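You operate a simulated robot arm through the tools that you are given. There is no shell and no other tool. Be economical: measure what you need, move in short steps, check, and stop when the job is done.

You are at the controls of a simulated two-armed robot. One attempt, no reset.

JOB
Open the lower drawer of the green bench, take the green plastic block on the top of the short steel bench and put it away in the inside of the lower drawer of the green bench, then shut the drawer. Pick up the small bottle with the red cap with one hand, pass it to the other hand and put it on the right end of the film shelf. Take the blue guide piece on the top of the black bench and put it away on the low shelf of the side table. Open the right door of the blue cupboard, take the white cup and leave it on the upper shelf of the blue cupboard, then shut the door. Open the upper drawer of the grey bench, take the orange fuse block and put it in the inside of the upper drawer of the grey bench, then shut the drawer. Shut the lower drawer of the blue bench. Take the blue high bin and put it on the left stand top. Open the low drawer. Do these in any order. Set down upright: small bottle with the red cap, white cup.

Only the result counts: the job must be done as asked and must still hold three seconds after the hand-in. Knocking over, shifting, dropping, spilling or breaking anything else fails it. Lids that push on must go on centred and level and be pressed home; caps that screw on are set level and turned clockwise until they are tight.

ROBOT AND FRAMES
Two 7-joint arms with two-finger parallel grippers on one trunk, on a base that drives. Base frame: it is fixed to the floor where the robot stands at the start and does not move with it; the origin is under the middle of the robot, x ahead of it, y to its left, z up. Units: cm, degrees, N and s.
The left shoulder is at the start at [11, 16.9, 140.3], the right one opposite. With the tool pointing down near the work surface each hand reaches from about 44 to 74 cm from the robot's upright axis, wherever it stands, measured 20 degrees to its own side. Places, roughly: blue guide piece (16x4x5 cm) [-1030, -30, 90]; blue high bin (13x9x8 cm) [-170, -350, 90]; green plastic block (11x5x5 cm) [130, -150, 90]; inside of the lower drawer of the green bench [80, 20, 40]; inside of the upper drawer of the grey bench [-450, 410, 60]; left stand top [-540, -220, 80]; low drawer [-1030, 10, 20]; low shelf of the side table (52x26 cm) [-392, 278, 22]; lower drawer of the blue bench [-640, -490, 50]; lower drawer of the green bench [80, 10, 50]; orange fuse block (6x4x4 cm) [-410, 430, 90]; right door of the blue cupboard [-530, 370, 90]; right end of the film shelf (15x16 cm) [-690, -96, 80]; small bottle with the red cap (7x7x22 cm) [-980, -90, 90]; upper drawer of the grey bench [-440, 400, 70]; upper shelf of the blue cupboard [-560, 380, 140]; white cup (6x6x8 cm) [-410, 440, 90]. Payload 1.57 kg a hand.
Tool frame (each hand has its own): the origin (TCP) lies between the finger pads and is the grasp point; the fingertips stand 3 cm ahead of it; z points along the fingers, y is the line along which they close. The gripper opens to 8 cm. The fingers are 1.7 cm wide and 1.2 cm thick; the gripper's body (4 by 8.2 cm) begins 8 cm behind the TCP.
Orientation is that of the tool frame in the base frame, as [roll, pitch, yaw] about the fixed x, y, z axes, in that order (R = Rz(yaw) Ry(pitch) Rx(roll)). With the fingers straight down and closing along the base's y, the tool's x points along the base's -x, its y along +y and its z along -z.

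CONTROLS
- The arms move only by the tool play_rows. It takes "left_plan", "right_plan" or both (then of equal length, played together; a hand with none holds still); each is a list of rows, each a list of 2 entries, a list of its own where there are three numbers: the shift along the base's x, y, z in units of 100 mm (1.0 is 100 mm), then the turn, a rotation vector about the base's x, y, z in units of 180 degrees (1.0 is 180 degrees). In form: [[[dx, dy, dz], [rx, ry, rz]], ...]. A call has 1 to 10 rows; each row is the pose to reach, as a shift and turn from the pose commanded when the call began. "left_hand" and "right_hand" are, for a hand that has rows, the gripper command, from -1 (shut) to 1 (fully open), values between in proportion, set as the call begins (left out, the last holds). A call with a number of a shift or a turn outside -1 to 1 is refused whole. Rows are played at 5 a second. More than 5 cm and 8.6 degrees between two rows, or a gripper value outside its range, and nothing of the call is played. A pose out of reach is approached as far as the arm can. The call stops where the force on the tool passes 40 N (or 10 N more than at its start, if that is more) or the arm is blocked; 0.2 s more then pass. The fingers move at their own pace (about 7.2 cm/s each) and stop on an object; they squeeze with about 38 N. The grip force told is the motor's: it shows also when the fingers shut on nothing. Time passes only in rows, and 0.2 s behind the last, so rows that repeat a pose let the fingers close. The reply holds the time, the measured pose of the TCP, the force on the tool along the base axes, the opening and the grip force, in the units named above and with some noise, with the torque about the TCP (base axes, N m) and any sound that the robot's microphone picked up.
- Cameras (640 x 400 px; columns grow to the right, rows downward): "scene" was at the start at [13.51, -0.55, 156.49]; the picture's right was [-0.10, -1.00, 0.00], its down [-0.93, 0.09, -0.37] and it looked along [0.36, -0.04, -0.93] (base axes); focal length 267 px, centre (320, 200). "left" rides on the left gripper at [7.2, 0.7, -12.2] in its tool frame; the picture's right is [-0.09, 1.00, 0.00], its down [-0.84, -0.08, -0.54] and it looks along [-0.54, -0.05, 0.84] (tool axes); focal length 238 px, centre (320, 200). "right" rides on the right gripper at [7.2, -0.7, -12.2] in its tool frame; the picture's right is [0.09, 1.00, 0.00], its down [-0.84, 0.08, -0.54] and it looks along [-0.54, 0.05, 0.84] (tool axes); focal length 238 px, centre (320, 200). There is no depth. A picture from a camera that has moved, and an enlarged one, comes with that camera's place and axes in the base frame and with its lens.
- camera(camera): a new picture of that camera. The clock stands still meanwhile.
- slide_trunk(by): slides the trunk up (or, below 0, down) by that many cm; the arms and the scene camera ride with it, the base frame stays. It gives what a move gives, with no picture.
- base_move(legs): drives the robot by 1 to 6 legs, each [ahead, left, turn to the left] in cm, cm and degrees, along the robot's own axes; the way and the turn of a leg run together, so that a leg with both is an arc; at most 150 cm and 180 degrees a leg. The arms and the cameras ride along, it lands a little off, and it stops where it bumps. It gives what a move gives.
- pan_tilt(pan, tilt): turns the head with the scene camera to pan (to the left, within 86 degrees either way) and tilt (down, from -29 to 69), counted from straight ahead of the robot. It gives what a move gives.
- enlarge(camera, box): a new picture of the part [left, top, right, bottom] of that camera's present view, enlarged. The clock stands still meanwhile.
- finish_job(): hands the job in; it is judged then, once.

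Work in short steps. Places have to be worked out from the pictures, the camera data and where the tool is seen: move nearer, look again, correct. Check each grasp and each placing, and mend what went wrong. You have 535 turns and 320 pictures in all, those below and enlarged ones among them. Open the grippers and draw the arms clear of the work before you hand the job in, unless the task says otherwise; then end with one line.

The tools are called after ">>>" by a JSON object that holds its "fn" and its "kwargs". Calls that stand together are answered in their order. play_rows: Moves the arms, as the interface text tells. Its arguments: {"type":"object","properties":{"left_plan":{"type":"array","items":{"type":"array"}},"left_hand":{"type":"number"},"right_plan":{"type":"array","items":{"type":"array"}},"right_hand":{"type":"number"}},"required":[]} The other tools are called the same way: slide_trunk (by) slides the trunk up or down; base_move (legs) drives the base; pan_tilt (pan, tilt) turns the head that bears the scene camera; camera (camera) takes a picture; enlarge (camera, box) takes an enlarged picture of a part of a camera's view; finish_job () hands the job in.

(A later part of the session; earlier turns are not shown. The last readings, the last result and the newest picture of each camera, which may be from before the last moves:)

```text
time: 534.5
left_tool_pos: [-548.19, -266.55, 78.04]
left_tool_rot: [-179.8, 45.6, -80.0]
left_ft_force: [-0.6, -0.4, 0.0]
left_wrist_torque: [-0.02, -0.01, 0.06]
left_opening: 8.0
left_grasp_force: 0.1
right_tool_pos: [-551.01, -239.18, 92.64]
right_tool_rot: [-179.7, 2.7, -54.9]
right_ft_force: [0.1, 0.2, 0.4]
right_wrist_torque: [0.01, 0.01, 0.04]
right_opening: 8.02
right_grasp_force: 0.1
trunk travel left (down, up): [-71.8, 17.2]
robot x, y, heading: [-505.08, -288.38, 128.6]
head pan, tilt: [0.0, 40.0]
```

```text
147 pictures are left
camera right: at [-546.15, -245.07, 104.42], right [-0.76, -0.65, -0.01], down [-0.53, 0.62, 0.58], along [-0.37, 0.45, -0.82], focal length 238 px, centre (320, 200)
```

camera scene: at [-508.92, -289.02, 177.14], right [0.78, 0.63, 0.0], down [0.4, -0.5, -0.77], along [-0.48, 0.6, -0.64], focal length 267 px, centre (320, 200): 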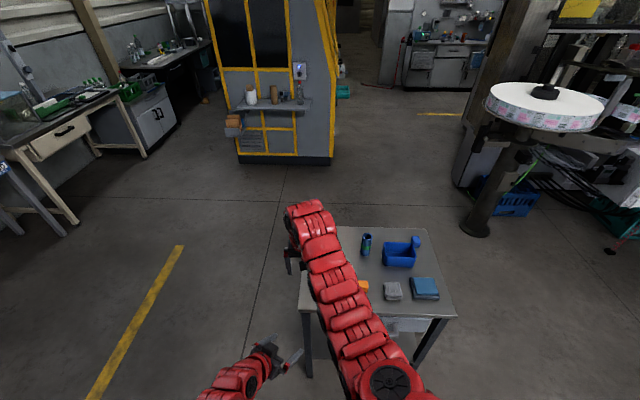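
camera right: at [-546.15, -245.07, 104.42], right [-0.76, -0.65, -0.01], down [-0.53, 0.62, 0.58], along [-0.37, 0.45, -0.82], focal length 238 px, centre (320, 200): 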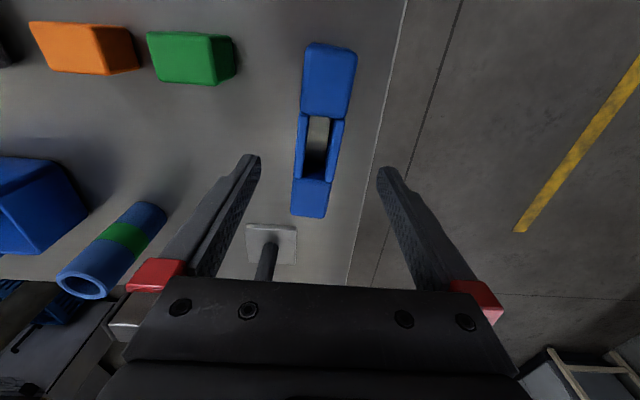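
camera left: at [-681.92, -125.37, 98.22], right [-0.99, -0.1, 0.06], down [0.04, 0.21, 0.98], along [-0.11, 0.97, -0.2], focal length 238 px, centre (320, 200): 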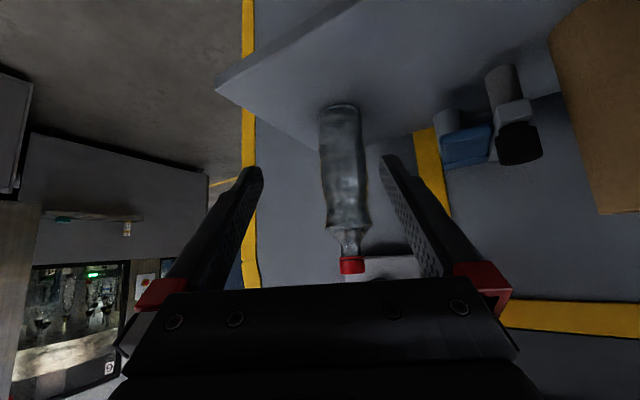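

Well aligned. I lower 8.4 cm and close.

>>> {"fn": "play_rows", "kwargs": {"right_plan": [[[0, 0, -0.3], [0, 0, 0]], [[0, 0, -0.6], [0, 0, 0]], [[0, 0, -0.84], [0, 0, 0]]]}}

>>> {"fn": "play_rows", "kwargs": {"right_plan": [[[0, 0, 0], [0, 0, 0]], [[0, 0, 0], [0, 0, 0]], [[0, 0, 0], [0, 0, 0]], [[0, 0, 0], [0, 0, 0]], [[0, 0, 0], [0, 0, 0]]], "right_hand": -1}}

>>> {"fn": "slide_trunk", "kwargs": {"by": 17}}

>>> {"fn": "camera", "kwargs": {"camera": "right"}}

```text
time: 535.4
left_tool_pos: [-548.25, -266.53, 77.96]
left_tool_rot: [-179.8, 45.6, -80.1]
left_ft_force: [0.6, 0.4, 0.3]
left_wrist_torque: [0.02, 0.01, 0.0]
left_opening: 7.98
left_grasp_force: 0.1
right_tool_pos: [-550.4, -239.53, 84.36]
right_tool_rot: [-179.7, 2.6, -55.0]
right_ft_force: [-0.4, 0.9, -0.2]
right_wrist_torque: [0.02, 0.0, 0.01]
right_opening: 8.0
right_grasp_force: 0.1
right hand out of reach, approached as far as the arm can: row 3
trunk travel left (down, up): [-71.8, 17.2]
robot x, y, heading: [-504.97, -288.19, 128.7]
head pan, tilt: [0.0, 40.0]
```

```text
time: 536.5
left_tool_pos: [-548.44, -266.58, 77.9]
left_tool_rot: [-179.8, 45.6, -80.0]
left_ft_force: [-0.5, 0.2, 0.5]
left_wrist_torque: [0.0, 0.03, 0.02]
left_opening: 8.0
left_grasp_force: 0.0
right_tool_pos: [-550.37, -239.42, 84.31]
right_tool_rot: [-179.7, 2.6, -54.9]
right_ft_force: [0.6, 0.3, 0.2]
right_wrist_torque: [0.06, 0.05, -0.03]
right_opening: 3.94
right_grasp_force: 37.7
trunk travel left (down, up): [-71.8, 17.2]
robot x, y, heading: [-505.32, -288.08, 128.5]
head pan, tilt: [0.0, 40.0]
```

```text
time: 538.5
left_tool_pos: [-548.36, -266.59, 94.89]
left_tool_rot: [-179.8, 45.6, -80.0]
left_ft_force: [0.4, 1.1, 0.0]
left_wrist_torque: [0.03, 0.01, 0.01]
left_opening: 7.99
left_grasp_force: 0.1
right_tool_pos: [-550.4, -239.5, 101.33]
right_tool_rot: [-179.7, 2.4, -54.8]
right_ft_force: [0.4, 0.1, -2.6]
right_wrist_torque: [-0.02, -0.01, -0.04]
right_opening: 3.92
right_grasp_force: 38.0
trunk travel left (down, up): [-88.8, 0.2]
robot x, y, heading: [-504.93, -288.14, 128.8]
head pan, tilt: [0.0, 40.0]
```

```text
146 pictures are left
camera right: at [-545.46, -245.45, 113.1], right [-0.76, -0.65, -0.01], down [-0.53, 0.62, 0.58], along [-0.37, 0.45, -0.82], focal length 238 px, centre (320, 200)
```

right: 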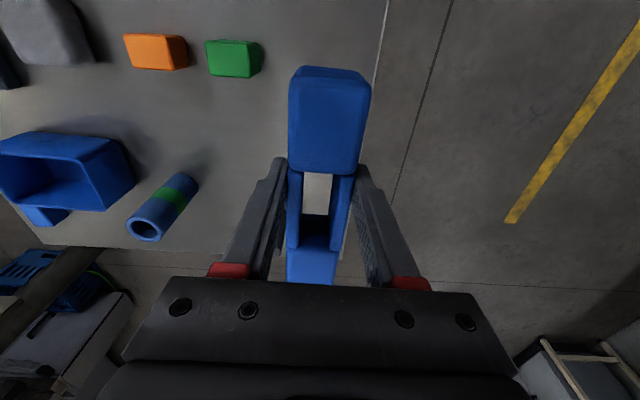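

The guide is held. The way to the far bench leads round the stand's west side and past the yellow machine's right side. I drive around in legs and then look.

>>> {"fn": "base_move", "kwargs": {"legs": [[0, 85, 0], [148, 0, -1.5], [0, -140, 0]]}}

>>> {"fn": "pan_tilt", "kwargs": {"pan": -10, "tilt": 20}}

>>> {"fn": "camera", "kwargs": {"camera": "scene"}}

```text
time: 556.6
left_tool_pos: [-593.81, -113.26, 94.87]
left_tool_rot: [-179.8, 45.6, -80.5]
left_ft_force: [-0.7, -0.2, 0.8]
left_wrist_torque: [-0.01, -0.04, -0.01]
left_opening: 7.99
left_grasp_force: 0.1
right_tool_pos: [-595.68, -86.15, 101.3]
right_tool_rot: [-179.7, 2.6, -55.4]
right_ft_force: [-0.2, 0.4, -1.6]
right_wrist_torque: [-0.05, 0.03, 0.02]
right_opening: 3.95
right_grasp_force: 38.2
trunk travel left (down, up): [-88.8, 0.2]
robot x, y, heading: [-550.64, -135.02, 128.2]
head pan, tilt: [0.0, 40.0]
```

```text
time: 557.4
left_tool_pos: [-593.65, -113.1, 94.87]
left_tool_rot: [-179.9, 45.7, -80.5]
left_ft_force: [0.6, -0.9, 0.3]
left_wrist_torque: [0.01, -0.02, 0.03]
left_opening: 8.01
left_grasp_force: 0.0
right_tool_pos: [-595.65, -86.24, 101.29]
right_tool_rot: [-179.6, 2.5, -55.4]
right_ft_force: [-0.5, 0.3, -2.7]
right_wrist_torque: [-0.02, -0.02, -0.01]
right_opening: 3.94
right_grasp_force: 38.1
trunk travel left (down, up): [-88.8, 0.2]
robot x, y, heading: [-550.42, -135.14, 128.0]
head pan, tilt: [-10.0, 20.0]
```

```text
145 pictures are left
camera scene: at [-560.11, -120.64, 180.27], right [0.88, 0.47, 0.0], down [0.16, -0.3, -0.94], along [-0.44, 0.83, -0.34], focal length 267 px, centre (320, 200)
```

scene: 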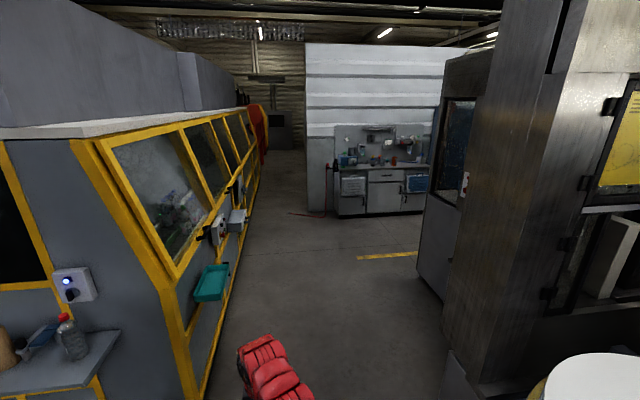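

The aisle between the yellow machine and the dark machine is free; a cross-aisle opens to the right beyond. I drive ahead to q≈520 and look right.

>>> {"fn": "base_move", "kwargs": {"legs": [[100, -20, -1], [100, 0, 0], [90, 0, 0]]}}

>>> {"fn": "pan_tilt", "kwargs": {"pan": -60, "tilt": 22}}

>>> {"fn": "camera", "kwargs": {"camera": "scene"}}

```text
time: 571.8
left_tool_pos: [-752.82, 130.6, 94.99]
left_tool_rot: [-179.8, 45.5, -81.7]
left_ft_force: [0.1, -0.2, 0.7]
left_wrist_torque: [0.0, 0.0, 0.02]
left_opening: 8.02
left_grasp_force: 0.0
right_tool_pos: [-754.16, 157.59, 101.41]
right_tool_rot: [-179.8, 2.6, -56.6]
right_ft_force: [-0.4, -0.7, -2.3]
right_wrist_torque: [-0.03, -0.01, -0.01]
right_opening: 3.92
right_grasp_force: 38.2
trunk travel left (down, up): [-88.8, 0.2]
robot x, y, heading: [-710.13, 107.58, 126.6]
head pan, tilt: [-10.0, 20.0]
```

```text
time: 573.0
left_tool_pos: [-752.82, 130.63, 94.91]
left_tool_rot: [-179.8, 45.6, -81.7]
left_ft_force: [0.2, -0.8, -0.1]
left_wrist_torque: [0.01, -0.02, -0.01]
left_opening: 8.01
left_grasp_force: 0.0
right_tool_pos: [-754.11, 157.77, 101.34]
right_tool_rot: [-179.6, 2.6, -56.5]
right_ft_force: [-0.9, 0.5, -1.4]
right_wrist_torque: [0.01, -0.02, -0.01]
right_opening: 3.93
right_grasp_force: 38.2
trunk travel left (down, up): [-88.8, 0.2]
robot x, y, heading: [-710.38, 107.58, 126.9]
head pan, tilt: [-60.0, 22.0]
```

```text
144 pictures are left
camera scene: at [-711.53, 122.75, 179.96], right [0.92, -0.39, 0.0], down [-0.15, -0.35, -0.93], along [0.36, 0.85, -0.37], focal length 267 px, centre (320, 200)
```

scene: 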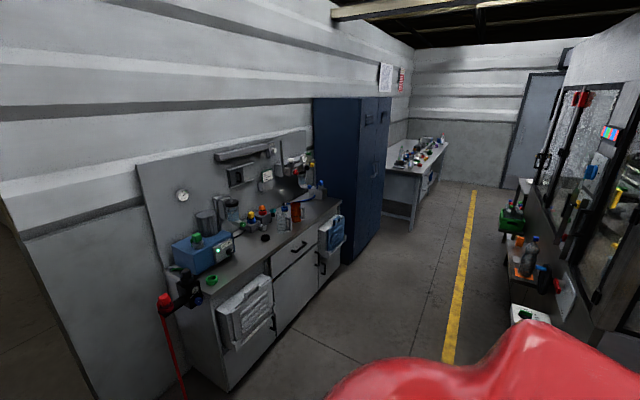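

The blue cupboard and beyond it the grey bench lie along the wall. I turn to heading 37° and drive along the cross aisle.

>>> {"fn": "base_move", "kwargs": {"legs": [[0, 0, -90], [100, 0, 0], [70, 0, 0]]}}

>>> {"fn": "pan_tilt", "kwargs": {"pan": 20, "tilt": 25}}

>>> {"fn": "camera", "kwargs": {"camera": "scene"}}

>>> {"fn": "pan_tilt", "kwargs": {"pan": -30, "tilt": 30}}

>>> {"fn": "camera", "kwargs": {"camera": "scene"}}

```text
time: 585.5
left_tool_pos: [-550.37, 252.62, 94.87]
left_tool_rot: [-179.8, 45.6, -172.3]
left_ft_force: [-0.8, -0.5, 0.5]
left_wrist_torque: [0.02, 0.0, 0.0]
left_opening: 7.99
left_grasp_force: 0.1
right_tool_pos: [-523.21, 253.69, 101.39]
right_tool_rot: [-179.7, 2.6, -147.2]
right_ft_force: [0.1, 0.3, -1.8]
right_wrist_torque: [-0.03, 0.04, 0.0]
right_opening: 3.97
right_grasp_force: 38.0
trunk travel left (down, up): [-88.8, 0.2]
robot x, y, heading: [-573.36, 210.44, 36.5]
head pan, tilt: [-60.0, 22.0]
```

```text
time: 587.0
left_tool_pos: [-550.46, 252.69, 94.88]
left_tool_rot: [-179.8, 45.6, -172.2]
left_ft_force: [-0.4, -0.1, -1.2]
left_wrist_torque: [0.01, -0.02, -0.02]
left_opening: 8.02
left_grasp_force: 0.0
right_tool_pos: [-523.24, 253.69, 101.28]
right_tool_rot: [-179.7, 2.5, -147.2]
right_ft_force: [-0.3, 0.3, -2.2]
right_wrist_torque: [-0.01, 0.06, 0.0]
right_opening: 3.97
right_grasp_force: 38.2
trunk travel left (down, up): [-88.8, 0.2]
robot x, y, heading: [-573.61, 210.35, 36.6]
head pan, tilt: [20.0, 25.0]
```

```text
143 pictures are left
camera scene: at [-562.16, 222.7, 179.47], right [0.83, -0.56, 0.0], down [-0.23, -0.35, -0.91], along [0.5, 0.75, -0.42], focal length 267 px, centre (320, 200)
```

scene: 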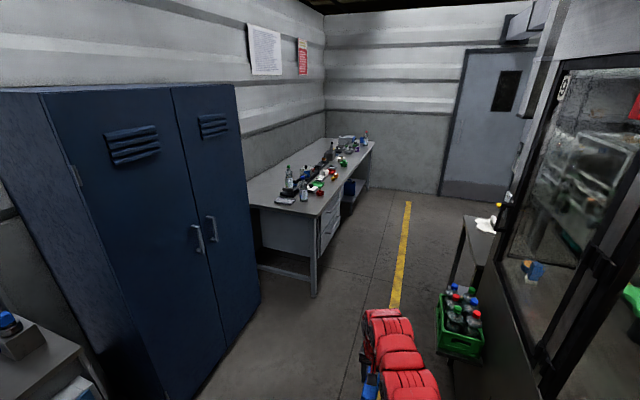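

```text
time: 588.2
left_tool_pos: [-550.4, 252.62, 94.8]
left_tool_rot: [-179.7, 45.6, -172.3]
left_ft_force: [0.1, 0.3, 0.1]
left_wrist_torque: [0.01, -0.01, -0.01]
left_opening: 7.98
left_grasp_force: 0.1
right_tool_pos: [-523.23, 253.66, 101.27]
right_tool_rot: [-179.7, 2.5, -147.3]
right_ft_force: [-0.1, 0.5, -1.5]
right_wrist_torque: [-0.05, 0.04, 0.02]
right_opening: 3.93
right_grasp_force: 37.7
trunk travel left (down, up): [-88.8, 0.2]
robot x, y, heading: [-573.67, 210.08, 36.5]
head pan, tilt: [-30.0, 30.0]
```

```text
142 pictures are left
camera scene: at [-558.27, 216.05, 178.68], right [0.11, -0.99, 0.0], down [-0.5, -0.06, -0.87], along [0.86, 0.1, -0.5], focal length 267 px, centre (320, 200)
```

scene: 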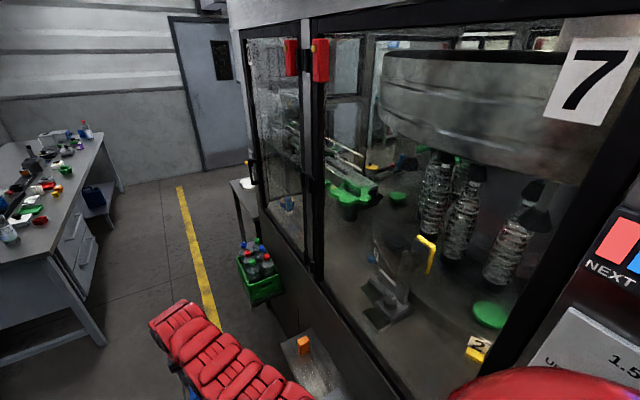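

The small side table stands right of the aisle at about (-375,290), opposite the grey bench. I drive along to its front, keeping left, then turn right to face it.

>>> {"fn": "base_move", "kwargs": {"legs": [[60, 18, 0], [122, 8, 0]]}}

>>> {"fn": "pan_tilt", "kwargs": {"pan": -70, "tilt": 45}}

>>> {"fn": "camera", "kwargs": {"camera": "scene"}}

```text
time: 597.5
left_tool_pos: [-417.53, 380.59, 94.98]
left_tool_rot: [-179.8, 45.7, -173.1]
left_ft_force: [0.7, 0.6, 0.1]
left_wrist_torque: [0.01, -0.02, 0.01]
left_opening: 7.97
left_grasp_force: 0.0
right_tool_pos: [-390.47, 381.03, 101.35]
right_tool_rot: [-179.7, 2.6, -148.0]
right_ft_force: [-0.4, 0.0, -1.5]
right_wrist_torque: [-0.04, 0.03, -0.02]
right_opening: 3.94
right_grasp_force: 37.9
trunk travel left (down, up): [-88.8, 0.2]
robot x, y, heading: [-441.51, 338.38, 35.4]
head pan, tilt: [-30.0, 30.0]
```

```text
time: 598.5
left_tool_pos: [-417.51, 380.46, 94.93]
left_tool_rot: [-179.8, 45.6, -173.1]
left_ft_force: [-0.1, -0.1, 0.8]
left_wrist_torque: [-0.02, -0.04, 0.0]
left_opening: 8.0
left_grasp_force: 0.1
right_tool_pos: [-390.33, 381.16, 101.36]
right_tool_rot: [-179.7, 2.5, -148.0]
right_ft_force: [0.5, 0.1, -2.4]
right_wrist_torque: [-0.01, 0.03, 0.01]
right_opening: 3.96
right_grasp_force: 38.0
trunk travel left (down, up): [-88.8, 0.2]
robot x, y, heading: [-441.24, 338.45, 35.5]
head pan, tilt: [-70.0, 45.0]
```

```text
141 pictures are left
camera scene: at [-428.29, 338.46, 176.42], right [-0.57, -0.82, 0.0], down [-0.58, 0.4, -0.71], along [0.58, -0.4, -0.71], focal length 267 px, centre (320, 200)
```

scene: 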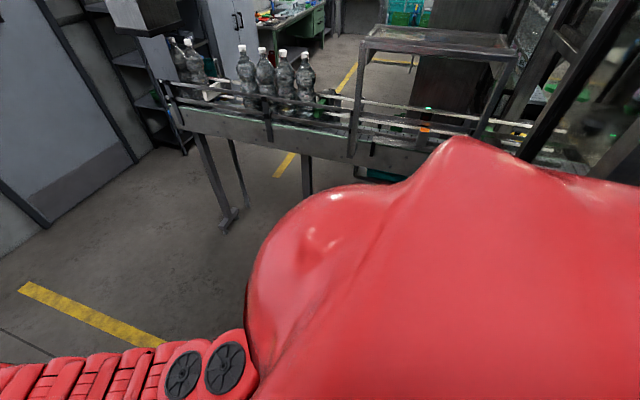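

The shoulder hides the table. I turn right 60° (arms stay above table height) and look again.

>>> {"fn": "base_move", "kwargs": {"legs": [[0, 0, -60]]}}

>>> {"fn": "pan_tilt", "kwargs": {"pan": -25, "tilt": 50}}

>>> {"fn": "camera", "kwargs": {"camera": "scene"}}

```text
time: 601.6
left_tool_pos: [-392.92, 338.98, 94.89]
left_tool_rot: [-179.9, 45.5, 127.4]
left_ft_force: [-0.3, 0.6, -0.2]
left_wrist_torque: [-0.03, -0.01, -0.02]
left_opening: 7.98
left_grasp_force: 0.1
right_tool_pos: [-378.77, 316.1, 101.32]
right_tool_rot: [-179.7, 2.4, 152.3]
right_ft_force: [0.6, -0.7, -2.0]
right_wrist_torque: [0.0, 0.07, 0.01]
right_opening: 3.94
right_grasp_force: 38.5
trunk travel left (down, up): [-88.8, 0.2]
robot x, y, heading: [-441.4, 338.11, -23.9]
head pan, tilt: [-70.0, 45.0]
```

```text
time: 602.7
left_tool_pos: [-393.03, 339.16, 94.8]
left_tool_rot: [-179.9, 45.6, 127.3]
left_ft_force: [0.1, -0.1, -0.3]
left_wrist_torque: [0.0, -0.01, -0.03]
left_opening: 8.0
left_grasp_force: 0.1
right_tool_pos: [-378.87, 316.07, 101.28]
right_tool_rot: [-179.7, 2.5, 152.4]
right_ft_force: [-0.5, 0.2, -1.8]
right_wrist_torque: [-0.02, 0.02, -0.02]
right_opening: 3.95
right_grasp_force: 38.1
trunk travel left (down, up): [-88.8, 0.2]
robot x, y, heading: [-441.31, 338.37, -24.1]
head pan, tilt: [-25.0, 50.0]
```

```text
140 pictures are left
camera scene: at [-429.15, 329.27, 175.72], right [-0.76, -0.65, 0.0], down [-0.5, 0.58, -0.64], along [0.42, -0.49, -0.77], focal length 267 px, centre (320, 200)
```

scene: 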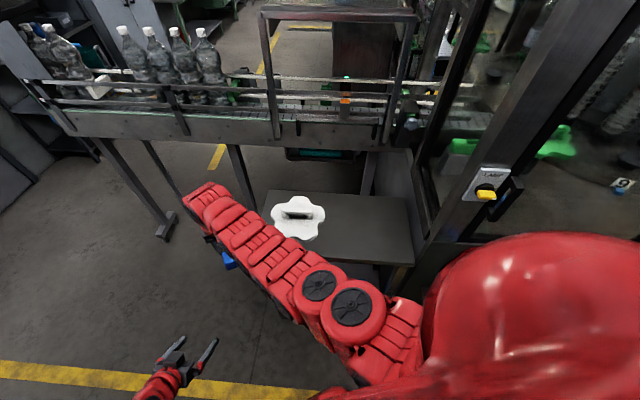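

The side table (top ≈z 82, white part on it) spans s 125–179, q 441–473; its low shelf is below. I retract the right arm 10 cm and raise the left, then finish the turn and shift right 7.

>>> {"fn": "play_rows", "kwargs": {"left_plan": [[[0.05, 0, 0.3], [0, 0, 0]], [[0.1, 0, 0.6], [0, 0, 0]], [[0.15, 0, 0.9], [0, 0, 0]]], "right_plan": [[[-0.3, 0.13, 0], [0, 0, 0]], [[-0.6, 0.27, 0], [0, 0, 0]], [[-0.9, 0.4, 0], [0, 0, 0]]]}}

>>> {"fn": "base_move", "kwargs": {"legs": [[0, -7, -29]]}}

>>> {"fn": "pan_tilt", "kwargs": {"pan": 0, "tilt": 50}}

>>> {"fn": "camera", "kwargs": {"camera": "scene"}}

```text
time: 603.5
left_tool_pos: [-391.5, 339.06, 103.98]
left_tool_rot: [-179.7, 45.5, 127.4]
left_ft_force: [-0.4, 0.0, 0.6]
left_wrist_torque: [0.01, -0.01, 0.02]
left_opening: 7.97
left_grasp_force: 0.0
right_tool_pos: [-387.46, 320.02, 100.98]
right_tool_rot: [-179.6, 2.5, 152.6]
right_ft_force: [-0.3, -0.7, -3.0]
right_wrist_torque: [0.04, 0.04, -0.01]
right_opening: 3.93
right_grasp_force: 38.3
trunk travel left (down, up): [-88.8, 0.2]
robot x, y, heading: [-441.42, 338.14, -24.1]
head pan, tilt: [-25.0, 50.0]
```

```text
time: 605.3
left_tool_pos: [-401.63, 309.38, 103.9]
left_tool_rot: [-179.8, 45.6, 98.3]
left_ft_force: [-0.5, 0.2, -0.4]
left_wrist_torque: [0.0, 0.01, -0.03]
left_opening: 8.01
left_grasp_force: 0.2
right_tool_pos: [-407.47, 290.7, 100.9]
right_tool_rot: [-179.5, 2.5, 123.4]
right_ft_force: [0.6, 0.6, -3.0]
right_wrist_torque: [0.01, 0.06, 0.03]
right_opening: 3.96
right_grasp_force: 38.0
trunk travel left (down, up): [-88.8, 0.2]
robot x, y, heading: [-445.77, 333.3, -53.3]
head pan, tilt: [-25.0, 50.0]
```

```text
time: 606.2
left_tool_pos: [-401.6, 309.44, 103.93]
left_tool_rot: [-179.8, 45.6, 98.2]
left_ft_force: [-0.1, 0.1, -0.5]
left_wrist_torque: [0.01, 0.0, -0.01]
left_opening: 8.01
left_grasp_force: 0.0
right_tool_pos: [-407.39, 290.64, 100.95]
right_tool_rot: [-179.6, 2.5, 123.4]
right_ft_force: [-0.4, 0.5, -2.3]
right_wrist_torque: [0.05, 0.03, 0.01]
right_opening: 3.94
right_grasp_force: 38.3
trunk travel left (down, up): [-88.8, 0.2]
robot x, y, heading: [-445.84, 333.08, -52.9]
head pan, tilt: [0.0, 50.0]
```

```text
139 pictures are left
camera scene: at [-436.33, 320.47, 175.72], right [-0.8, -0.6, 0.0], down [-0.46, 0.61, -0.64], along [0.38, -0.51, -0.77], focal length 267 px, centre (320, 200)
```

scene: 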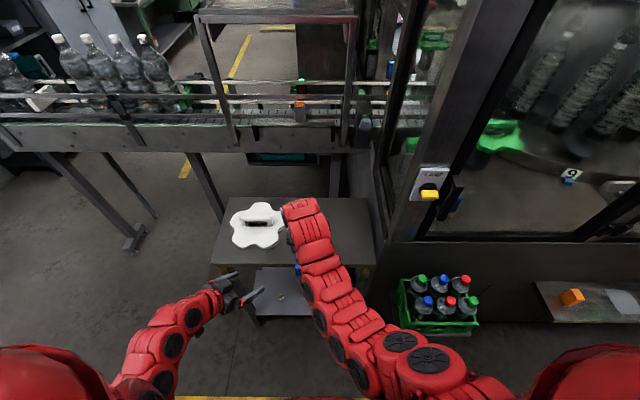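

The low shelf shows below the front edge. I enlarge that part to check its free space.

>>> {"fn": "enlarge", "kwargs": {"camera": "scene", "box": [200, 190, 400, 330]}}

```text
2.86 times, centred on (300, 260) of scene
camera zoom: at [-436.33, 320.47, 175.72], right [-0.8, -0.6, 0.0], down [-0.46, 0.61, -0.64], along [0.38, -0.51, -0.77], focal length 762 px, centre (377, 29)
```

zoom: 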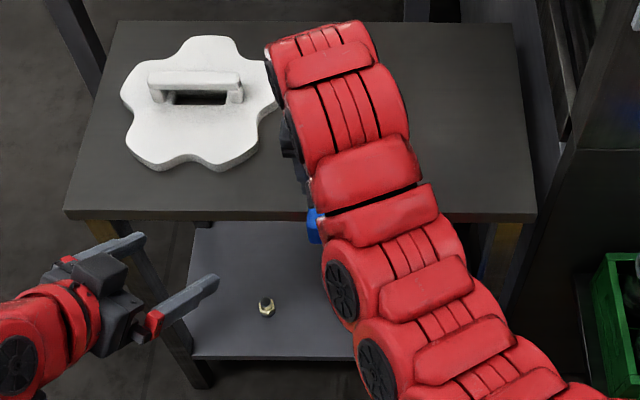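

Shelf front edge is at q≈472; a small nut lies at s≈134. I'll place the guide at (s,q)≈(155,459). I retract the right hand 8 cm, raise the left, shift the base 5 right and lower the trunk in two steps.

>>> {"fn": "play_rows", "kwargs": {"left_plan": [[[0, 0, 0.3], [0, 0, 0]], [[0, 0, 0.6], [0, 0, 0]], [[0, 0, 0.9], [0, 0, 0]]], "right_plan": [[[-0.16, 0.22, 0], [0, 0, 0]], [[-0.32, 0.43, 0], [0, 0, 0]], [[-0.48, 0.64, 0], [0, 0, 0]]]}}

>>> {"fn": "base_move", "kwargs": {"legs": [[0, -5, 0]]}}

>>> {"fn": "slide_trunk", "kwargs": {"by": -34}}

>>> {"fn": "slide_trunk", "kwargs": {"by": -32}}

>>> {"fn": "camera", "kwargs": {"camera": "scene"}}

>>> {"fn": "camera", "kwargs": {"camera": "right"}}

```text
time: 607.0
left_tool_pos: [-397.7, 308.76, 111.5]
left_tool_rot: [-179.8, 45.6, 98.2]
left_ft_force: [0.1, 0.7, -0.4]
left_wrist_torque: [-0.01, -0.01, 0.03]
left_opening: 8.01
left_grasp_force: 0.0
left hand out of reach, approached as far as the arm can: row 1, 2, 3
right_tool_pos: [-412.42, 296.92, 101.09]
right_tool_rot: [-179.5, 2.3, 123.4]
right_ft_force: [0.7, -0.1, -1.8]
right_wrist_torque: [0.08, 0.03, 0.02]
right_opening: 3.94
right_grasp_force: 37.7
trunk travel left (down, up): [-88.8, 0.2]
robot x, y, heading: [-445.6, 332.87, -53.2]
head pan, tilt: [0.0, 50.0]
```

```text
time: 608.0
left_tool_pos: [-401.35, 305.97, 111.41]
left_tool_rot: [-179.6, 45.7, 98.4]
left_ft_force: [0.1, -0.1, -0.5]
left_wrist_torque: [0.01, 0.01, 0.02]
left_opening: 8.02
left_grasp_force: 0.0
right_tool_pos: [-415.99, 294.26, 101.12]
right_tool_rot: [-179.4, 2.5, 123.5]
right_ft_force: [1.1, 0.6, -1.8]
right_wrist_torque: [0.01, 0.04, -0.01]
right_opening: 3.95
right_grasp_force: 37.1
trunk travel left (down, up): [-88.8, 0.2]
robot x, y, heading: [-449.42, 330.15, -52.9]
head pan, tilt: [0.0, 50.0]
```

```text
time: 611.3
left_tool_pos: [-401.67, 305.85, 77.54]
left_tool_rot: [-179.8, 45.6, 98.1]
left_ft_force: [0.6, -0.4, 0.9]
left_wrist_torque: [0.01, -0.04, 0.0]
left_opening: 8.01
left_grasp_force: 0.0
right_tool_pos: [-416.37, 294.04, 67.06]
right_tool_rot: [-179.7, 2.6, 123.6]
right_ft_force: [0.3, 1.7, -1.7]
right_wrist_torque: [0.05, 0.0, -0.02]
right_opening: 3.93
right_grasp_force: 38.4
trunk travel left (down, up): [-54.8, 34.2]
robot x, y, heading: [-449.71, 329.82, -53.1]
head pan, tilt: [0.0, 50.0]
```

```text
time: 614.5
left_tool_pos: [-401.62, 305.79, 45.39]
left_tool_rot: [-179.8, 45.7, 98.2]
left_ft_force: [-1.2, 0.1, 0.6]
left_wrist_torque: [-0.01, -0.01, -0.01]
left_opening: 7.99
left_grasp_force: 0.1
right_tool_pos: [-416.39, 294.09, 35.13]
right_tool_rot: [-179.5, 2.5, 123.5]
right_ft_force: [0.2, 0.9, -2.0]
right_wrist_torque: [0.06, 0.03, 0.0]
right_opening: 3.95
right_grasp_force: 38.5
trunk travel left (down, up): [-22.8, 66.2]
robot x, y, heading: [-449.88, 330.09, -53.2]
head pan, tilt: [0.0, 50.0]
```

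```text
137 pictures are left
camera scene: at [-440.31, 317.52, 109.73], right [-0.8, -0.6, 0.0], down [-0.46, 0.61, -0.64], along [0.39, -0.51, -0.77], focal length 267 px, centre (320, 200)
```

scene: 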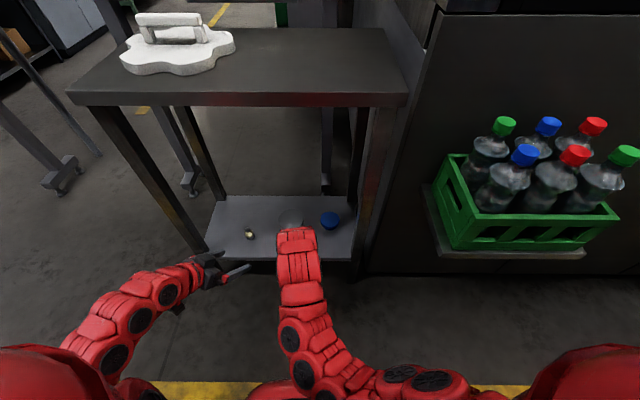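

```text
136 pictures are left
camera right: at [-421.04, 300.13, 46.87], right [0.78, 0.63, -0.01], down [0.52, -0.63, 0.58], along [0.35, -0.46, -0.82], focal length 238 px, centre (320, 200)
```

right: 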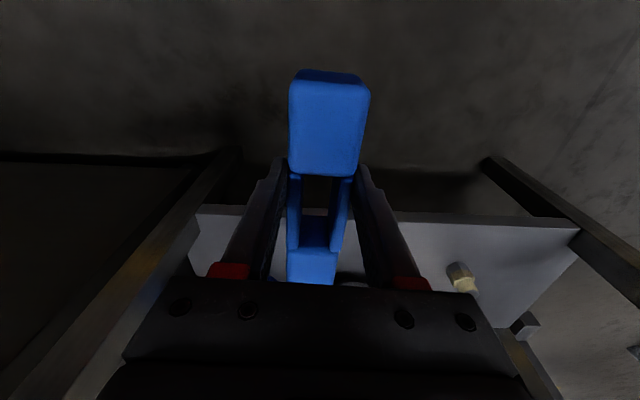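

The low shelf holds a nut, a clear object and a blue lid. I enlarge to find room.

>>> {"fn": "enlarge", "kwargs": {"camera": "scene", "box": [190, 160, 390, 285]}}

```text
3.20 times, centred on (290, 222) of scene
camera zoom: at [-440.31, 317.52, 109.73], right [-0.8, -0.6, 0.0], down [-0.46, 0.61, -0.64], along [0.39, -0.51, -0.77], focal length 854 px, centre (416, 128)
```

zoom: 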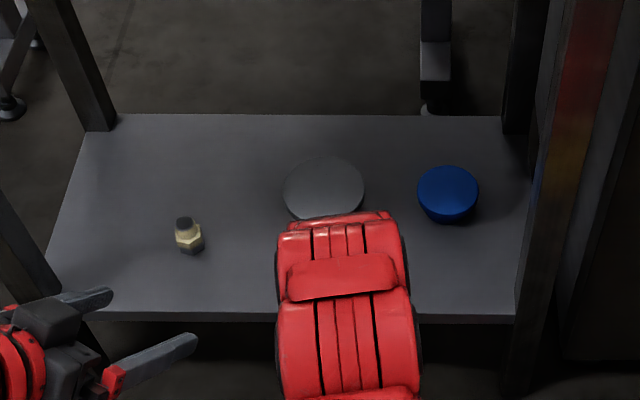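

There's a free strip along the front: q 463–471, s 138–171, in front of the two discs. I'll turn the guide 93° so it lies along the front edge, moving the left hand further away.

>>> {"fn": "play_rows", "kwargs": {"left_plan": [[[0.06, 0.05, 0], [0, 0, 0]], [[0.13, 0.1, 0], [0, 0, 0]], [[0.2, 0.15, 0], [0, 0, 0]], [[0.26, 0.2, 0], [0, 0, 0]], [[0.32, 0.24, 0], [0, 0, 0]], [[0.38, 0.29, 0], [0, 0, 0]], [[0.45, 0.34, 0], [0, 0, 0]], [[0.5, 0.38, 0], [0, 0, 0]], [[0.57, 0.43, 0], [0, 0, 0]], [[0.64, 0.48, 0], [0, 0, 0]]], "right_plan": [[[0, 0, 0], [0, 0, 0.0475]], [[0, 0, 0], [0, 0, 0.095]], [[0, 0, 0], [0, 0, 0.1425]], [[0, 0, 0], [0, 0, 0.19]], [[0, 0, 0], [0, 0, 0.2375]], [[0, 0, 0], [0, 0, 0.285]], [[0, 0, 0], [0, 0, 0.3325]], [[0, 0, 0], [0, 0, 0.38]], [[0, 0, 0], [0, 0, 0.4275]], [[0, 0, 0], [0, 0, 0.475]]]}}

>>> {"fn": "camera", "kwargs": {"camera": "right"}}

```text
time: 616.6
left_tool_pos: [-395.28, 310.59, 45.4]
left_tool_rot: [-179.8, 45.5, 98.2]
left_ft_force: [-0.2, 0.0, -0.4]
left_wrist_torque: [0.0, 0.0, 0.0]
left_opening: 8.0
left_grasp_force: 0.0
right_tool_pos: [-416.29, 294.0, 34.92]
right_tool_rot: [-179.6, 2.5, -151.0]
right_ft_force: [-1.1, -0.5, -1.8]
right_wrist_torque: [-0.03, 0.03, 0.01]
right_opening: 3.92
right_grasp_force: 38.2
trunk travel left (down, up): [-22.8, 66.2]
robot x, y, heading: [-449.99, 330.06, -53.3]
head pan, tilt: [0.0, 50.0]
```

```text
134 pictures are left
camera right: at [-422.71, 289.79, 46.86], right [-0.56, 0.83, -0.01], down [0.67, 0.47, 0.58], along [0.48, 0.32, -0.82], focal length 238 px, centre (320, 200)
```

right: 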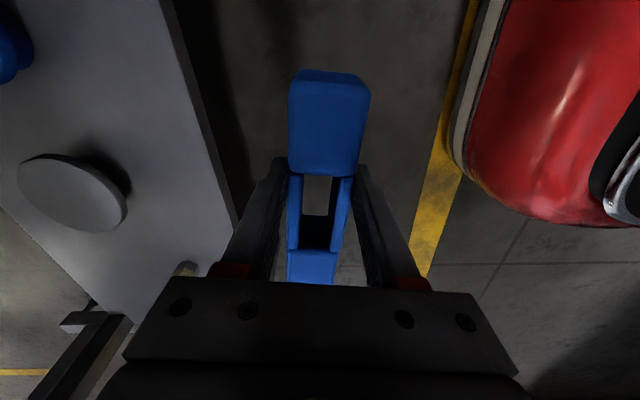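

Aligned to within 8°. I drive 8 forward, then move the guide over the front strip with the remaining rotation.

>>> {"fn": "base_move", "kwargs": {"legs": [[8, 2, 0]]}}

>>> {"fn": "play_rows", "kwargs": {"right_plan": [[[0.2, -0.2, 0], [0, 0, 0.011]], [[0.4, -0.4, 0], [0, 0, 0.022]], [[0.6, -0.6, 0], [0, 0, 0.033]], [[0.75, -0.8, 0], [0, 0, 0.044]]]}}

>>> {"fn": "camera", "kwargs": {"camera": "right"}}

>>> {"fn": "camera", "kwargs": {"camera": "scene"}}

```text
time: 617.7
left_tool_pos: [-388.87, 305.45, 45.37]
left_tool_rot: [-179.8, 45.7, 98.2]
left_ft_force: [0.9, -0.8, -0.3]
left_wrist_torque: [0.0, -0.01, 0.03]
left_opening: 7.99
left_grasp_force: 0.0
right_tool_pos: [-409.9, 288.84, 35.0]
right_tool_rot: [-179.7, 2.5, -151.0]
right_ft_force: [-0.4, 0.0, 0.2]
right_wrist_torque: [0.01, 0.08, 0.03]
right_opening: 3.96
right_grasp_force: 38.2
trunk travel left (down, up): [-22.8, 66.2]
robot x, y, heading: [-443.04, 324.9, -53.2]
head pan, tilt: [0.0, 50.0]
```

```text
time: 618.7
left_tool_pos: [-388.87, 305.44, 45.38]
left_tool_rot: [-179.8, 45.6, 98.2]
left_ft_force: [0.5, -0.7, -0.2]
left_wrist_torque: [-0.04, -0.03, -0.03]
left_opening: 8.02
left_grasp_force: 0.0
right_tool_pos: [-402.39, 280.87, 35.03]
right_tool_rot: [-179.6, 2.5, -142.9]
right_ft_force: [-0.5, -0.4, -1.6]
right_wrist_torque: [-0.03, 0.01, 0.01]
right_opening: 3.95
right_grasp_force: 37.6
trunk travel left (down, up): [-22.8, 66.2]
robot x, y, heading: [-443.66, 324.91, -53.2]
head pan, tilt: [0.0, 50.0]
```

```text
133 pictures are left
camera right: at [-408.14, 275.71, 46.86], right [-0.67, 0.74, -0.01], down [0.6, 0.55, 0.58], along [0.43, 0.38, -0.82], focal length 238 px, centre (320, 200)
```

right: 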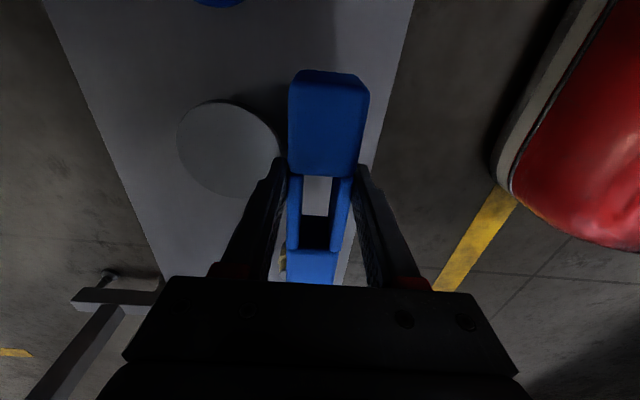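

```text
132 pictures are left
camera scene: at [-433.89, 312.33, 109.72], right [-0.8, -0.6, 0.0], down [-0.46, 0.61, -0.64], along [0.39, -0.51, -0.77], focal length 267 px, centre (320, 200)
```

scene: 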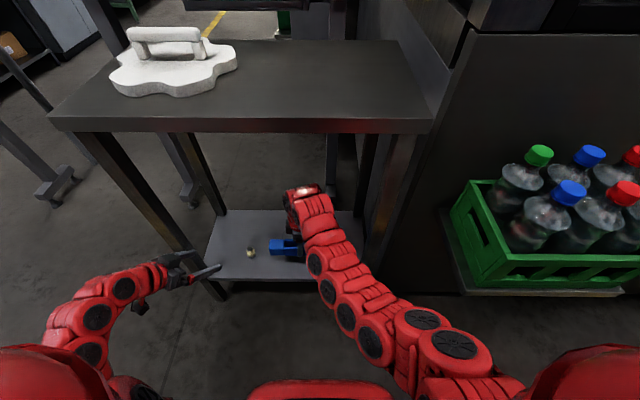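

The guide hovers over the strip with clearance to disc and nut. I lower the trunk 4 and then the arm with force guard.

>>> {"fn": "slide_trunk", "kwargs": {"by": -4}}

>>> {"fn": "play_rows", "kwargs": {"right_plan": [[[0, 0, -0.06], [0, 0, 0]], [[0, 0, -0.12], [0, 0, 0]], [[0, 0, -0.18], [0, 0, 0]], [[0, 0, -0.24], [0, 0, 0]], [[0, 0, -0.3], [0, 0, 0]], [[0, 0, -0.36], [0, 0, 0]], [[0, 0, -0.42], [0, 0, 0]], [[0, 0, -0.48], [0, 0, 0]], [[0, 0, -0.54], [0, 0, 0]], [[0, 0, -0.6], [0, 0, 0]]]}}

```text
time: 619.5
left_tool_pos: [-388.96, 305.34, 41.4]
left_tool_rot: [-179.8, 45.6, 98.4]
left_ft_force: [0.6, 0.7, 1.4]
left_wrist_torque: [0.02, 0.02, 0.03]
left_opening: 8.01
left_grasp_force: 0.0
right_tool_pos: [-402.34, 280.92, 30.99]
right_tool_rot: [-179.6, 2.5, -143.1]
right_ft_force: [0.3, -0.3, -1.9]
right_wrist_torque: [-0.04, 0.02, 0.01]
right_opening: 3.95
right_grasp_force: 37.8
trunk travel left (down, up): [-18.8, 70.2]
robot x, y, heading: [-443.43, 325.08, -53.0]
head pan, tilt: [0.0, 50.0]
```

```text
time: 621.4
left_tool_pos: [-388.91, 305.5, 41.53]
left_tool_rot: [-179.9, 45.7, 98.1]
left_ft_force: [0.0, 0.4, -0.6]
left_wrist_torque: [0.0, 0.01, -0.03]
left_opening: 8.01
left_grasp_force: 0.1
right_tool_pos: [-402.05, 280.85, 26.68]
right_tool_rot: [-179.1, 2.6, -142.9]
right_ft_force: [-3.7, 2.9, 23.1]
right_wrist_torque: [-0.02, 1.15, -0.05]
right_opening: 3.96
right_grasp_force: 38.0
trunk travel left (down, up): [-18.8, 70.2]
robot x, y, heading: [-443.13, 325.03, -53.2]
head pan, tilt: [0.0, 50.0]
stopped in row 9 (right hand): the force on the tool passed its limit at 52 N (the readings are from after the stop); the commanded pose is now the measured one
```

Contact at z 26.7. I open only to 5.5 cm (to stay off the disc) and lift.

>>> {"fn": "play_rows", "kwargs": {"right_plan": [[[0, 0, 0.03], [0, 0, 0]], [[0, 0, 0.03], [0, 0, 0]], [[0, 0, 0.03], [0, 0, 0]], [[0, 0, 0.03], [0, 0, 0]], [[0, 0, 0.3], [0, 0, 0]], [[0, 0, 0.6], [0, 0, 0]], [[0, 0, 0.8], [0, 0, 0]]], "right_hand": 0.35}}

>>> {"fn": "camera", "kwargs": {"camera": "right"}}

>>> {"fn": "play_rows", "kwargs": {"right_plan": [[[-0.2, 0.27, 0], [0, 0, 0]], [[-0.4, 0.54, 0], [0, 0, 0]], [[-0.6, 0.8, 0], [0, 0, 0]]]}}

>>> {"fn": "camera", "kwargs": {"camera": "scene"}}

```text
time: 623.0
left_tool_pos: [-388.95, 305.42, 41.46]
left_tool_rot: [-179.7, 45.6, 98.4]
left_ft_force: [-0.1, -0.4, -0.6]
left_wrist_torque: [-0.02, -0.04, 0.0]
left_opening: 7.98
left_grasp_force: 0.1
right_tool_pos: [-402.07, 280.77, 34.35]
right_tool_rot: [-179.5, 2.7, -142.9]
right_ft_force: [0.7, -0.1, 0.4]
right_wrist_torque: [-0.03, -0.01, 0.01]
right_opening: 5.39
right_grasp_force: 0.1
trunk travel left (down, up): [-18.8, 70.2]
robot x, y, heading: [-443.06, 325.17, -53.0]
head pan, tilt: [0.0, 50.0]
```

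```text
131 pictures are left
camera right: at [-407.99, 275.78, 46.17], right [-0.67, 0.74, -0.01], down [0.6, 0.55, 0.58], along [0.44, 0.38, -0.82], focal length 238 px, centre (320, 200)
```

right: 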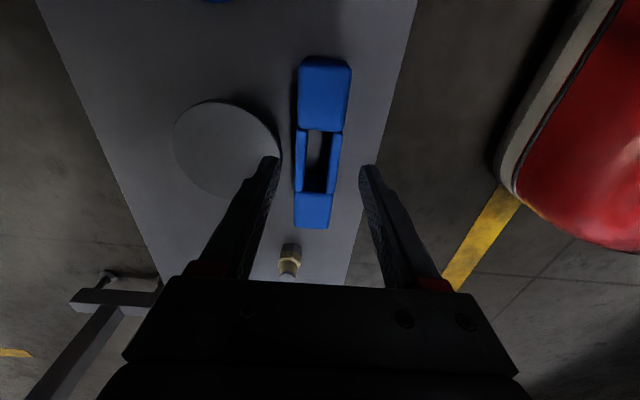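

```text
time: 623.8
left_tool_pos: [-388.9, 305.38, 41.38]
left_tool_rot: [-179.9, 45.6, 98.3]
left_ft_force: [-0.3, 0.1, -0.1]
left_wrist_torque: [-0.02, 0.0, 0.0]
left_opening: 8.02
left_grasp_force: 0.0
right_tool_pos: [-408.29, 288.97, 34.46]
right_tool_rot: [-179.4, 2.7, -142.9]
right_ft_force: [1.2, 0.5, -0.5]
right_wrist_torque: [-0.01, 0.01, 0.0]
right_opening: 5.42
right_grasp_force: 0.1
trunk travel left (down, up): [-18.8, 70.2]
robot x, y, heading: [-443.15, 324.91, -53.3]
head pan, tilt: [0.0, 50.0]
```

```text
130 pictures are left
camera scene: at [-433.94, 312.36, 105.73], right [-0.8, -0.6, 0.0], down [-0.46, 0.61, -0.64], along [0.39, -0.51, -0.77], focal length 267 px, centre (320, 200)
```

scene: 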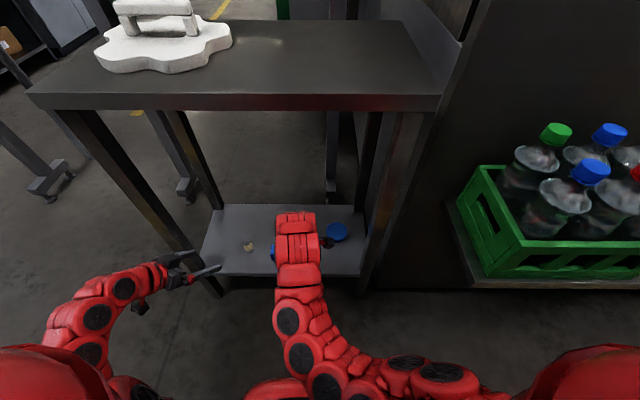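

The guide lies on the low shelf, nothing disturbed. I retract the hand fully out from under the table and back off 6 cm before raising the trunk.

>>> {"fn": "play_rows", "kwargs": {"right_plan": [[[-0.15, 0.2, 0], [0, 0, 0]], [[-0.3, 0.4, 0], [0, 0, 0]]]}}

>>> {"fn": "base_move", "kwargs": {"legs": [[-10, 0, 0]]}}

>>> {"fn": "slide_trunk", "kwargs": {"by": 40}}

>>> {"fn": "slide_trunk", "kwargs": {"by": 29}}

```text
time: 624.4
left_tool_pos: [-388.86, 305.44, 41.4]
left_tool_rot: [-179.8, 45.6, 98.3]
left_ft_force: [-0.6, 0.1, 0.3]
left_wrist_torque: [0.0, 0.03, -0.01]
left_opening: 7.99
left_grasp_force: 0.0
right_tool_pos: [-411.2, 292.91, 34.5]
right_tool_rot: [-179.4, 2.7, -143.0]
right_ft_force: [0.2, 0.0, 0.3]
right_wrist_torque: [-0.01, 0.01, -0.02]
right_opening: 5.41
right_grasp_force: 0.0
trunk travel left (down, up): [-18.8, 70.2]
robot x, y, heading: [-443.11, 325.15, -52.9]
head pan, tilt: [0.0, 50.0]
```

```text
time: 625.6
left_tool_pos: [-394.93, 313.33, 41.31]
left_tool_rot: [-179.8, 45.6, 98.3]
left_ft_force: [0.2, 0.1, 0.0]
left_wrist_torque: [0.03, -0.03, 0.0]
left_opening: 8.02
left_grasp_force: 0.0
right_tool_pos: [-417.15, 300.75, 34.55]
right_tool_rot: [-179.3, 2.5, -143.1]
right_ft_force: [-1.7, 0.6, 0.1]
right_wrist_torque: [-0.01, -0.01, -0.02]
right_opening: 5.43
right_grasp_force: 0.1
trunk travel left (down, up): [-18.8, 70.2]
robot x, y, heading: [-449.1, 333.3, -53.3]
head pan, tilt: [0.0, 50.0]
```

```text
time: 629.4
left_tool_pos: [-394.86, 313.3, 81.4]
left_tool_rot: [-179.7, 45.6, 98.1]
left_ft_force: [-0.4, -0.2, 0.8]
left_wrist_torque: [-0.02, 0.02, 0.0]
left_opening: 7.98
left_grasp_force: 0.0
right_tool_pos: [-417.22, 300.8, 74.57]
right_tool_rot: [-179.4, 2.6, -143.1]
right_ft_force: [0.6, -1.1, -0.3]
right_wrist_torque: [0.02, 0.01, -0.01]
right_opening: 5.38
right_grasp_force: 0.1
trunk travel left (down, up): [-58.8, 30.2]
robot x, y, heading: [-449.09, 332.78, -53.1]
head pan, tilt: [0.0, 50.0]
```

```text
time: 632.3
left_tool_pos: [-394.88, 313.29, 110.31]
left_tool_rot: [-179.9, 45.5, 98.1]
left_ft_force: [0.5, 0.0, -0.8]
left_wrist_torque: [0.02, 0.01, 0.03]
left_opening: 7.97
left_grasp_force: 0.0
right_tool_pos: [-417.09, 300.88, 103.5]
right_tool_rot: [-179.3, 2.6, -143.1]
right_ft_force: [-0.6, -0.1, -0.5]
right_wrist_torque: [-0.04, 0.02, 0.02]
right_opening: 5.41
right_grasp_force: 0.0
trunk travel left (down, up): [-87.8, 1.2]
robot x, y, heading: [-449.31, 332.83, -53.3]
head pan, tilt: [0.0, 50.0]
```

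The guide task is done. Now the grey bench: I shift right (away from the bench items), turn around to heading 127°, and look.

>>> {"fn": "base_move", "kwargs": {"legs": [[6, -30, 0], [0, 0, 90], [0, 0, 90]]}}

>>> {"fn": "pan_tilt", "kwargs": {"pan": -20, "tilt": 35}}

>>> {"fn": "camera", "kwargs": {"camera": "scene"}}

```text
time: 642.0
left_tool_pos: [-523.9, 330.19, 110.29]
left_tool_rot: [-179.8, 45.6, -82.2]
left_ft_force: [0.4, -0.6, 0.9]
left_wrist_torque: [0.0, 0.02, 0.0]
left_opening: 8.01
left_grasp_force: 0.2
right_tool_pos: [-501.5, 342.57, 103.44]
right_tool_rot: [-179.4, 2.6, 36.3]
right_ft_force: [0.7, 0.9, -0.1]
right_wrist_torque: [0.02, -0.02, -0.02]
right_opening: 5.38
right_grasp_force: 0.0
trunk travel left (down, up): [-87.8, 1.2]
robot x, y, heading: [-469.68, 310.04, 126.5]
head pan, tilt: [0.0, 50.0]
```

```text
time: 642.9
left_tool_pos: [-524.0, 330.16, 110.45]
left_tool_rot: [-179.8, 45.7, -82.3]
left_ft_force: [1.0, -0.2, 0.3]
left_wrist_torque: [0.02, -0.01, 0.02]
left_opening: 7.99
left_grasp_force: 0.1
right_tool_pos: [-501.52, 342.46, 103.51]
right_tool_rot: [-179.4, 2.6, 36.4]
right_ft_force: [-0.1, 0.1, -0.1]
right_wrist_torque: [0.01, 0.02, 0.0]
right_opening: 5.41
right_grasp_force: 0.1
trunk travel left (down, up): [-87.8, 1.2]
robot x, y, heading: [-469.85, 310.3, 126.3]
head pan, tilt: [-20.0, 35.0]
```

```text
129 pictures are left
camera scene: at [-477.05, 325.0, 176.89], right [0.96, 0.28, 0.0], down [0.16, -0.55, -0.82], along [-0.23, 0.79, -0.57], focal length 267 px, centre (320, 200)
```

scene: 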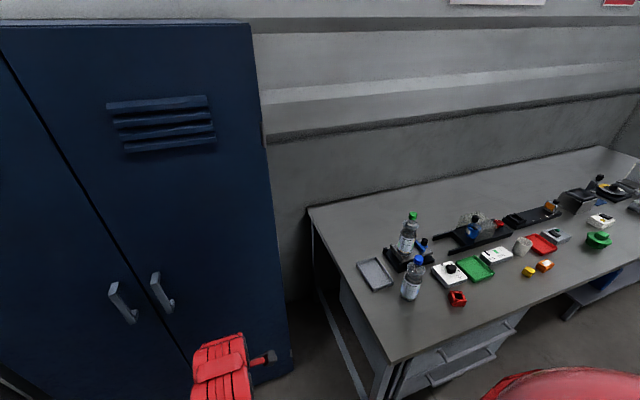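

I see the cup (-412,436), the orange fuse block (-406,427) and the drawers. Left hand will open the drawer; I turn it to point forward with vertical closing here, then drive right along the bench.

>>> {"fn": "play_rows", "kwargs": {"left_plan": [[[0, 0, 0], [0.0264, -0.027, 0.0224]], [[0, 0, 0], [0.0527, -0.054, 0.0449]], [[0, 0, 0], [0.0791, -0.081, 0.0673]], [[0, 0, 0], [0.1054, -0.108, 0.0897]], [[0, 0, 0], [0.1318, -0.135, 0.1121]], [[0, 0, 0], [0.1581, -0.162, 0.1346]], [[0, 0, 0], [0.1845, -0.189, 0.157]], [[0, 0, 0], [0.2109, -0.216, 0.1794]], [[0, 0, 0], [0.2372, -0.243, 0.2019]], [[0, 0, 0], [0.2636, -0.27, 0.2243]]]}}

>>> {"fn": "play_rows", "kwargs": {"left_plan": [[[0, 0, 0], [0.0264, -0.027, 0.0224]], [[0, 0, 0], [0.0527, -0.054, 0.0449]], [[0, 0, 0], [0.0791, -0.081, 0.0673]], [[0, 0, 0], [0.1054, -0.108, 0.0897]]]}}

>>> {"fn": "base_move", "kwargs": {"legs": [[-11, -88, 0.5]]}}

>>> {"fn": "pan_tilt", "kwargs": {"pan": 0, "tilt": 45}}

>>> {"fn": "camera", "kwargs": {"camera": "scene"}}

```text
time: 645.1
left_tool_pos: [-523.84, 330.22, 110.61]
left_tool_rot: [-98.0, 26.0, 18.1]
left_ft_force: [0.0, -0.3, 0.2]
left_wrist_torque: [0.0, 0.0, -0.03]
left_opening: 7.98
left_grasp_force: 0.0
right_tool_pos: [-501.5, 342.45, 103.56]
right_tool_rot: [-179.4, 2.6, 36.4]
right_ft_force: [0.4, -0.7, 0.6]
right_wrist_torque: [0.0, 0.02, -0.01]
right_opening: 5.4
right_grasp_force: 0.1
trunk travel left (down, up): [-87.8, 1.2]
robot x, y, heading: [-469.53, 310.07, 126.3]
head pan, tilt: [-20.0, 35.0]
```

```text
time: 646.3
left_tool_pos: [-525.95, 329.57, 112.0]
left_tool_rot: [-89.8, 5.4, 35.2]
left_ft_force: [-0.2, -0.9, 0.4]
left_wrist_torque: [0.0, -0.01, 0.0]
left_opening: 7.99
left_grasp_force: 0.1
right_tool_pos: [-501.47, 344.04, 104.08]
right_tool_rot: [-178.6, 3.1, 34.3]
right_ft_force: [-0.5, -0.6, 0.4]
right_wrist_torque: [0.01, -0.01, 0.0]
right_opening: 5.38
right_grasp_force: 0.1
trunk travel left (down, up): [-87.8, 1.2]
robot x, y, heading: [-469.62, 310.29, 126.4]
head pan, tilt: [-20.0, 35.0]
stopped in row 4 (left hand): the arm was blocked; the commanded pose is now the measured one
```

```text
time: 651.0
left_tool_pos: [-447.54, 373.6, 111.88]
left_tool_rot: [-89.8, 5.2, 35.0]
left_ft_force: [0.5, -0.4, 0.1]
left_wrist_torque: [0.01, -0.01, 0.0]
left_opening: 7.99
left_grasp_force: 0.0
right_tool_pos: [-423.05, 387.85, 104.03]
right_tool_rot: [-178.7, 3.2, 34.0]
right_ft_force: [-0.4, -0.2, -0.3]
right_wrist_torque: [-0.03, 0.04, -0.01]
right_opening: 5.4
right_grasp_force: 0.1
trunk travel left (down, up): [-87.8, 1.2]
robot x, y, heading: [-391.47, 353.7, 126.1]
head pan, tilt: [-20.0, 35.0]
```

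```text
time: 651.8
left_tool_pos: [-447.56, 373.52, 111.91]
left_tool_rot: [-89.9, 5.2, 34.8]
left_ft_force: [-0.1, -0.6, -0.3]
left_wrist_torque: [0.01, -0.05, 0.01]
left_opening: 7.98
left_grasp_force: 0.0
right_tool_pos: [-423.04, 387.93, 104.15]
right_tool_rot: [-178.6, 3.2, 33.8]
right_ft_force: [-0.5, -0.1, -0.5]
right_wrist_torque: [0.01, 0.03, 0.02]
right_opening: 5.4
right_grasp_force: 0.1
trunk travel left (down, up): [-87.8, 1.2]
robot x, y, heading: [-391.68, 353.91, 125.8]
head pan, tilt: [0.0, 45.0]
```

```text
128 pictures are left
camera scene: at [-401.06, 366.76, 175.42], right [0.81, 0.59, 0.0], down [0.42, -0.57, -0.71], along [-0.42, 0.57, -0.71], focal length 267 px, centre (320, 200)
```

scene: 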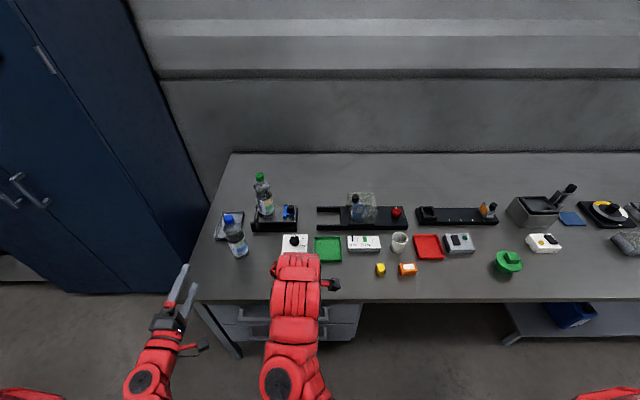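

Cup at (-413,437) and fuse at (-406,427). I shift the base right 34 and ahead 13 so the fuse is in front of the right hand.

>>> {"fn": "base_move", "kwargs": {"legs": [[0, -33, 0.5], [13, 0, 0]]}}

>>> {"fn": "camera", "kwargs": {"camera": "right"}}

```text
time: 654.9
left_tool_pos: [-427.98, 403.71, 112.02]
left_tool_rot: [-89.7, 5.3, 35.3]
left_ft_force: [-0.3, -0.1, 0.0]
left_wrist_torque: [-0.01, -0.03, 0.0]
left_opening: 7.98
left_grasp_force: 0.2
right_tool_pos: [-403.6, 418.24, 104.06]
right_tool_rot: [-178.7, 3.1, 34.2]
right_ft_force: [0.2, -0.5, -0.4]
right_wrist_torque: [0.01, -0.02, -0.01]
right_opening: 5.38
right_grasp_force: 0.0
trunk travel left (down, up): [-87.8, 1.2]
robot x, y, heading: [-371.77, 384.37, 126.4]
head pan, tilt: [0.0, 45.0]
```

```text
127 pictures are left
camera right: at [-397.26, 423.03, 115.87], right [0.63, -0.77, -0.03], down [-0.62, -0.53, 0.59], along [-0.47, -0.35, -0.81], focal length 238 px, centre (320, 200)
```

right: 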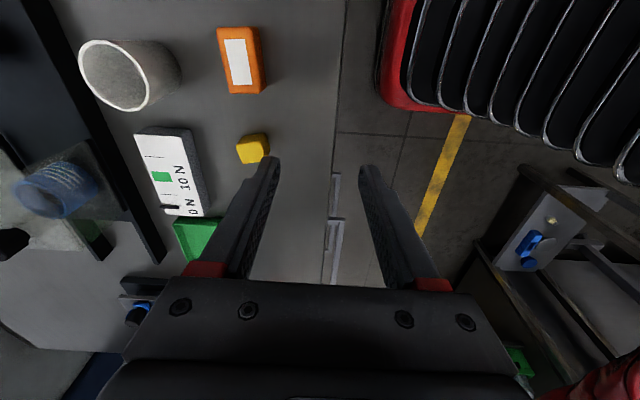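

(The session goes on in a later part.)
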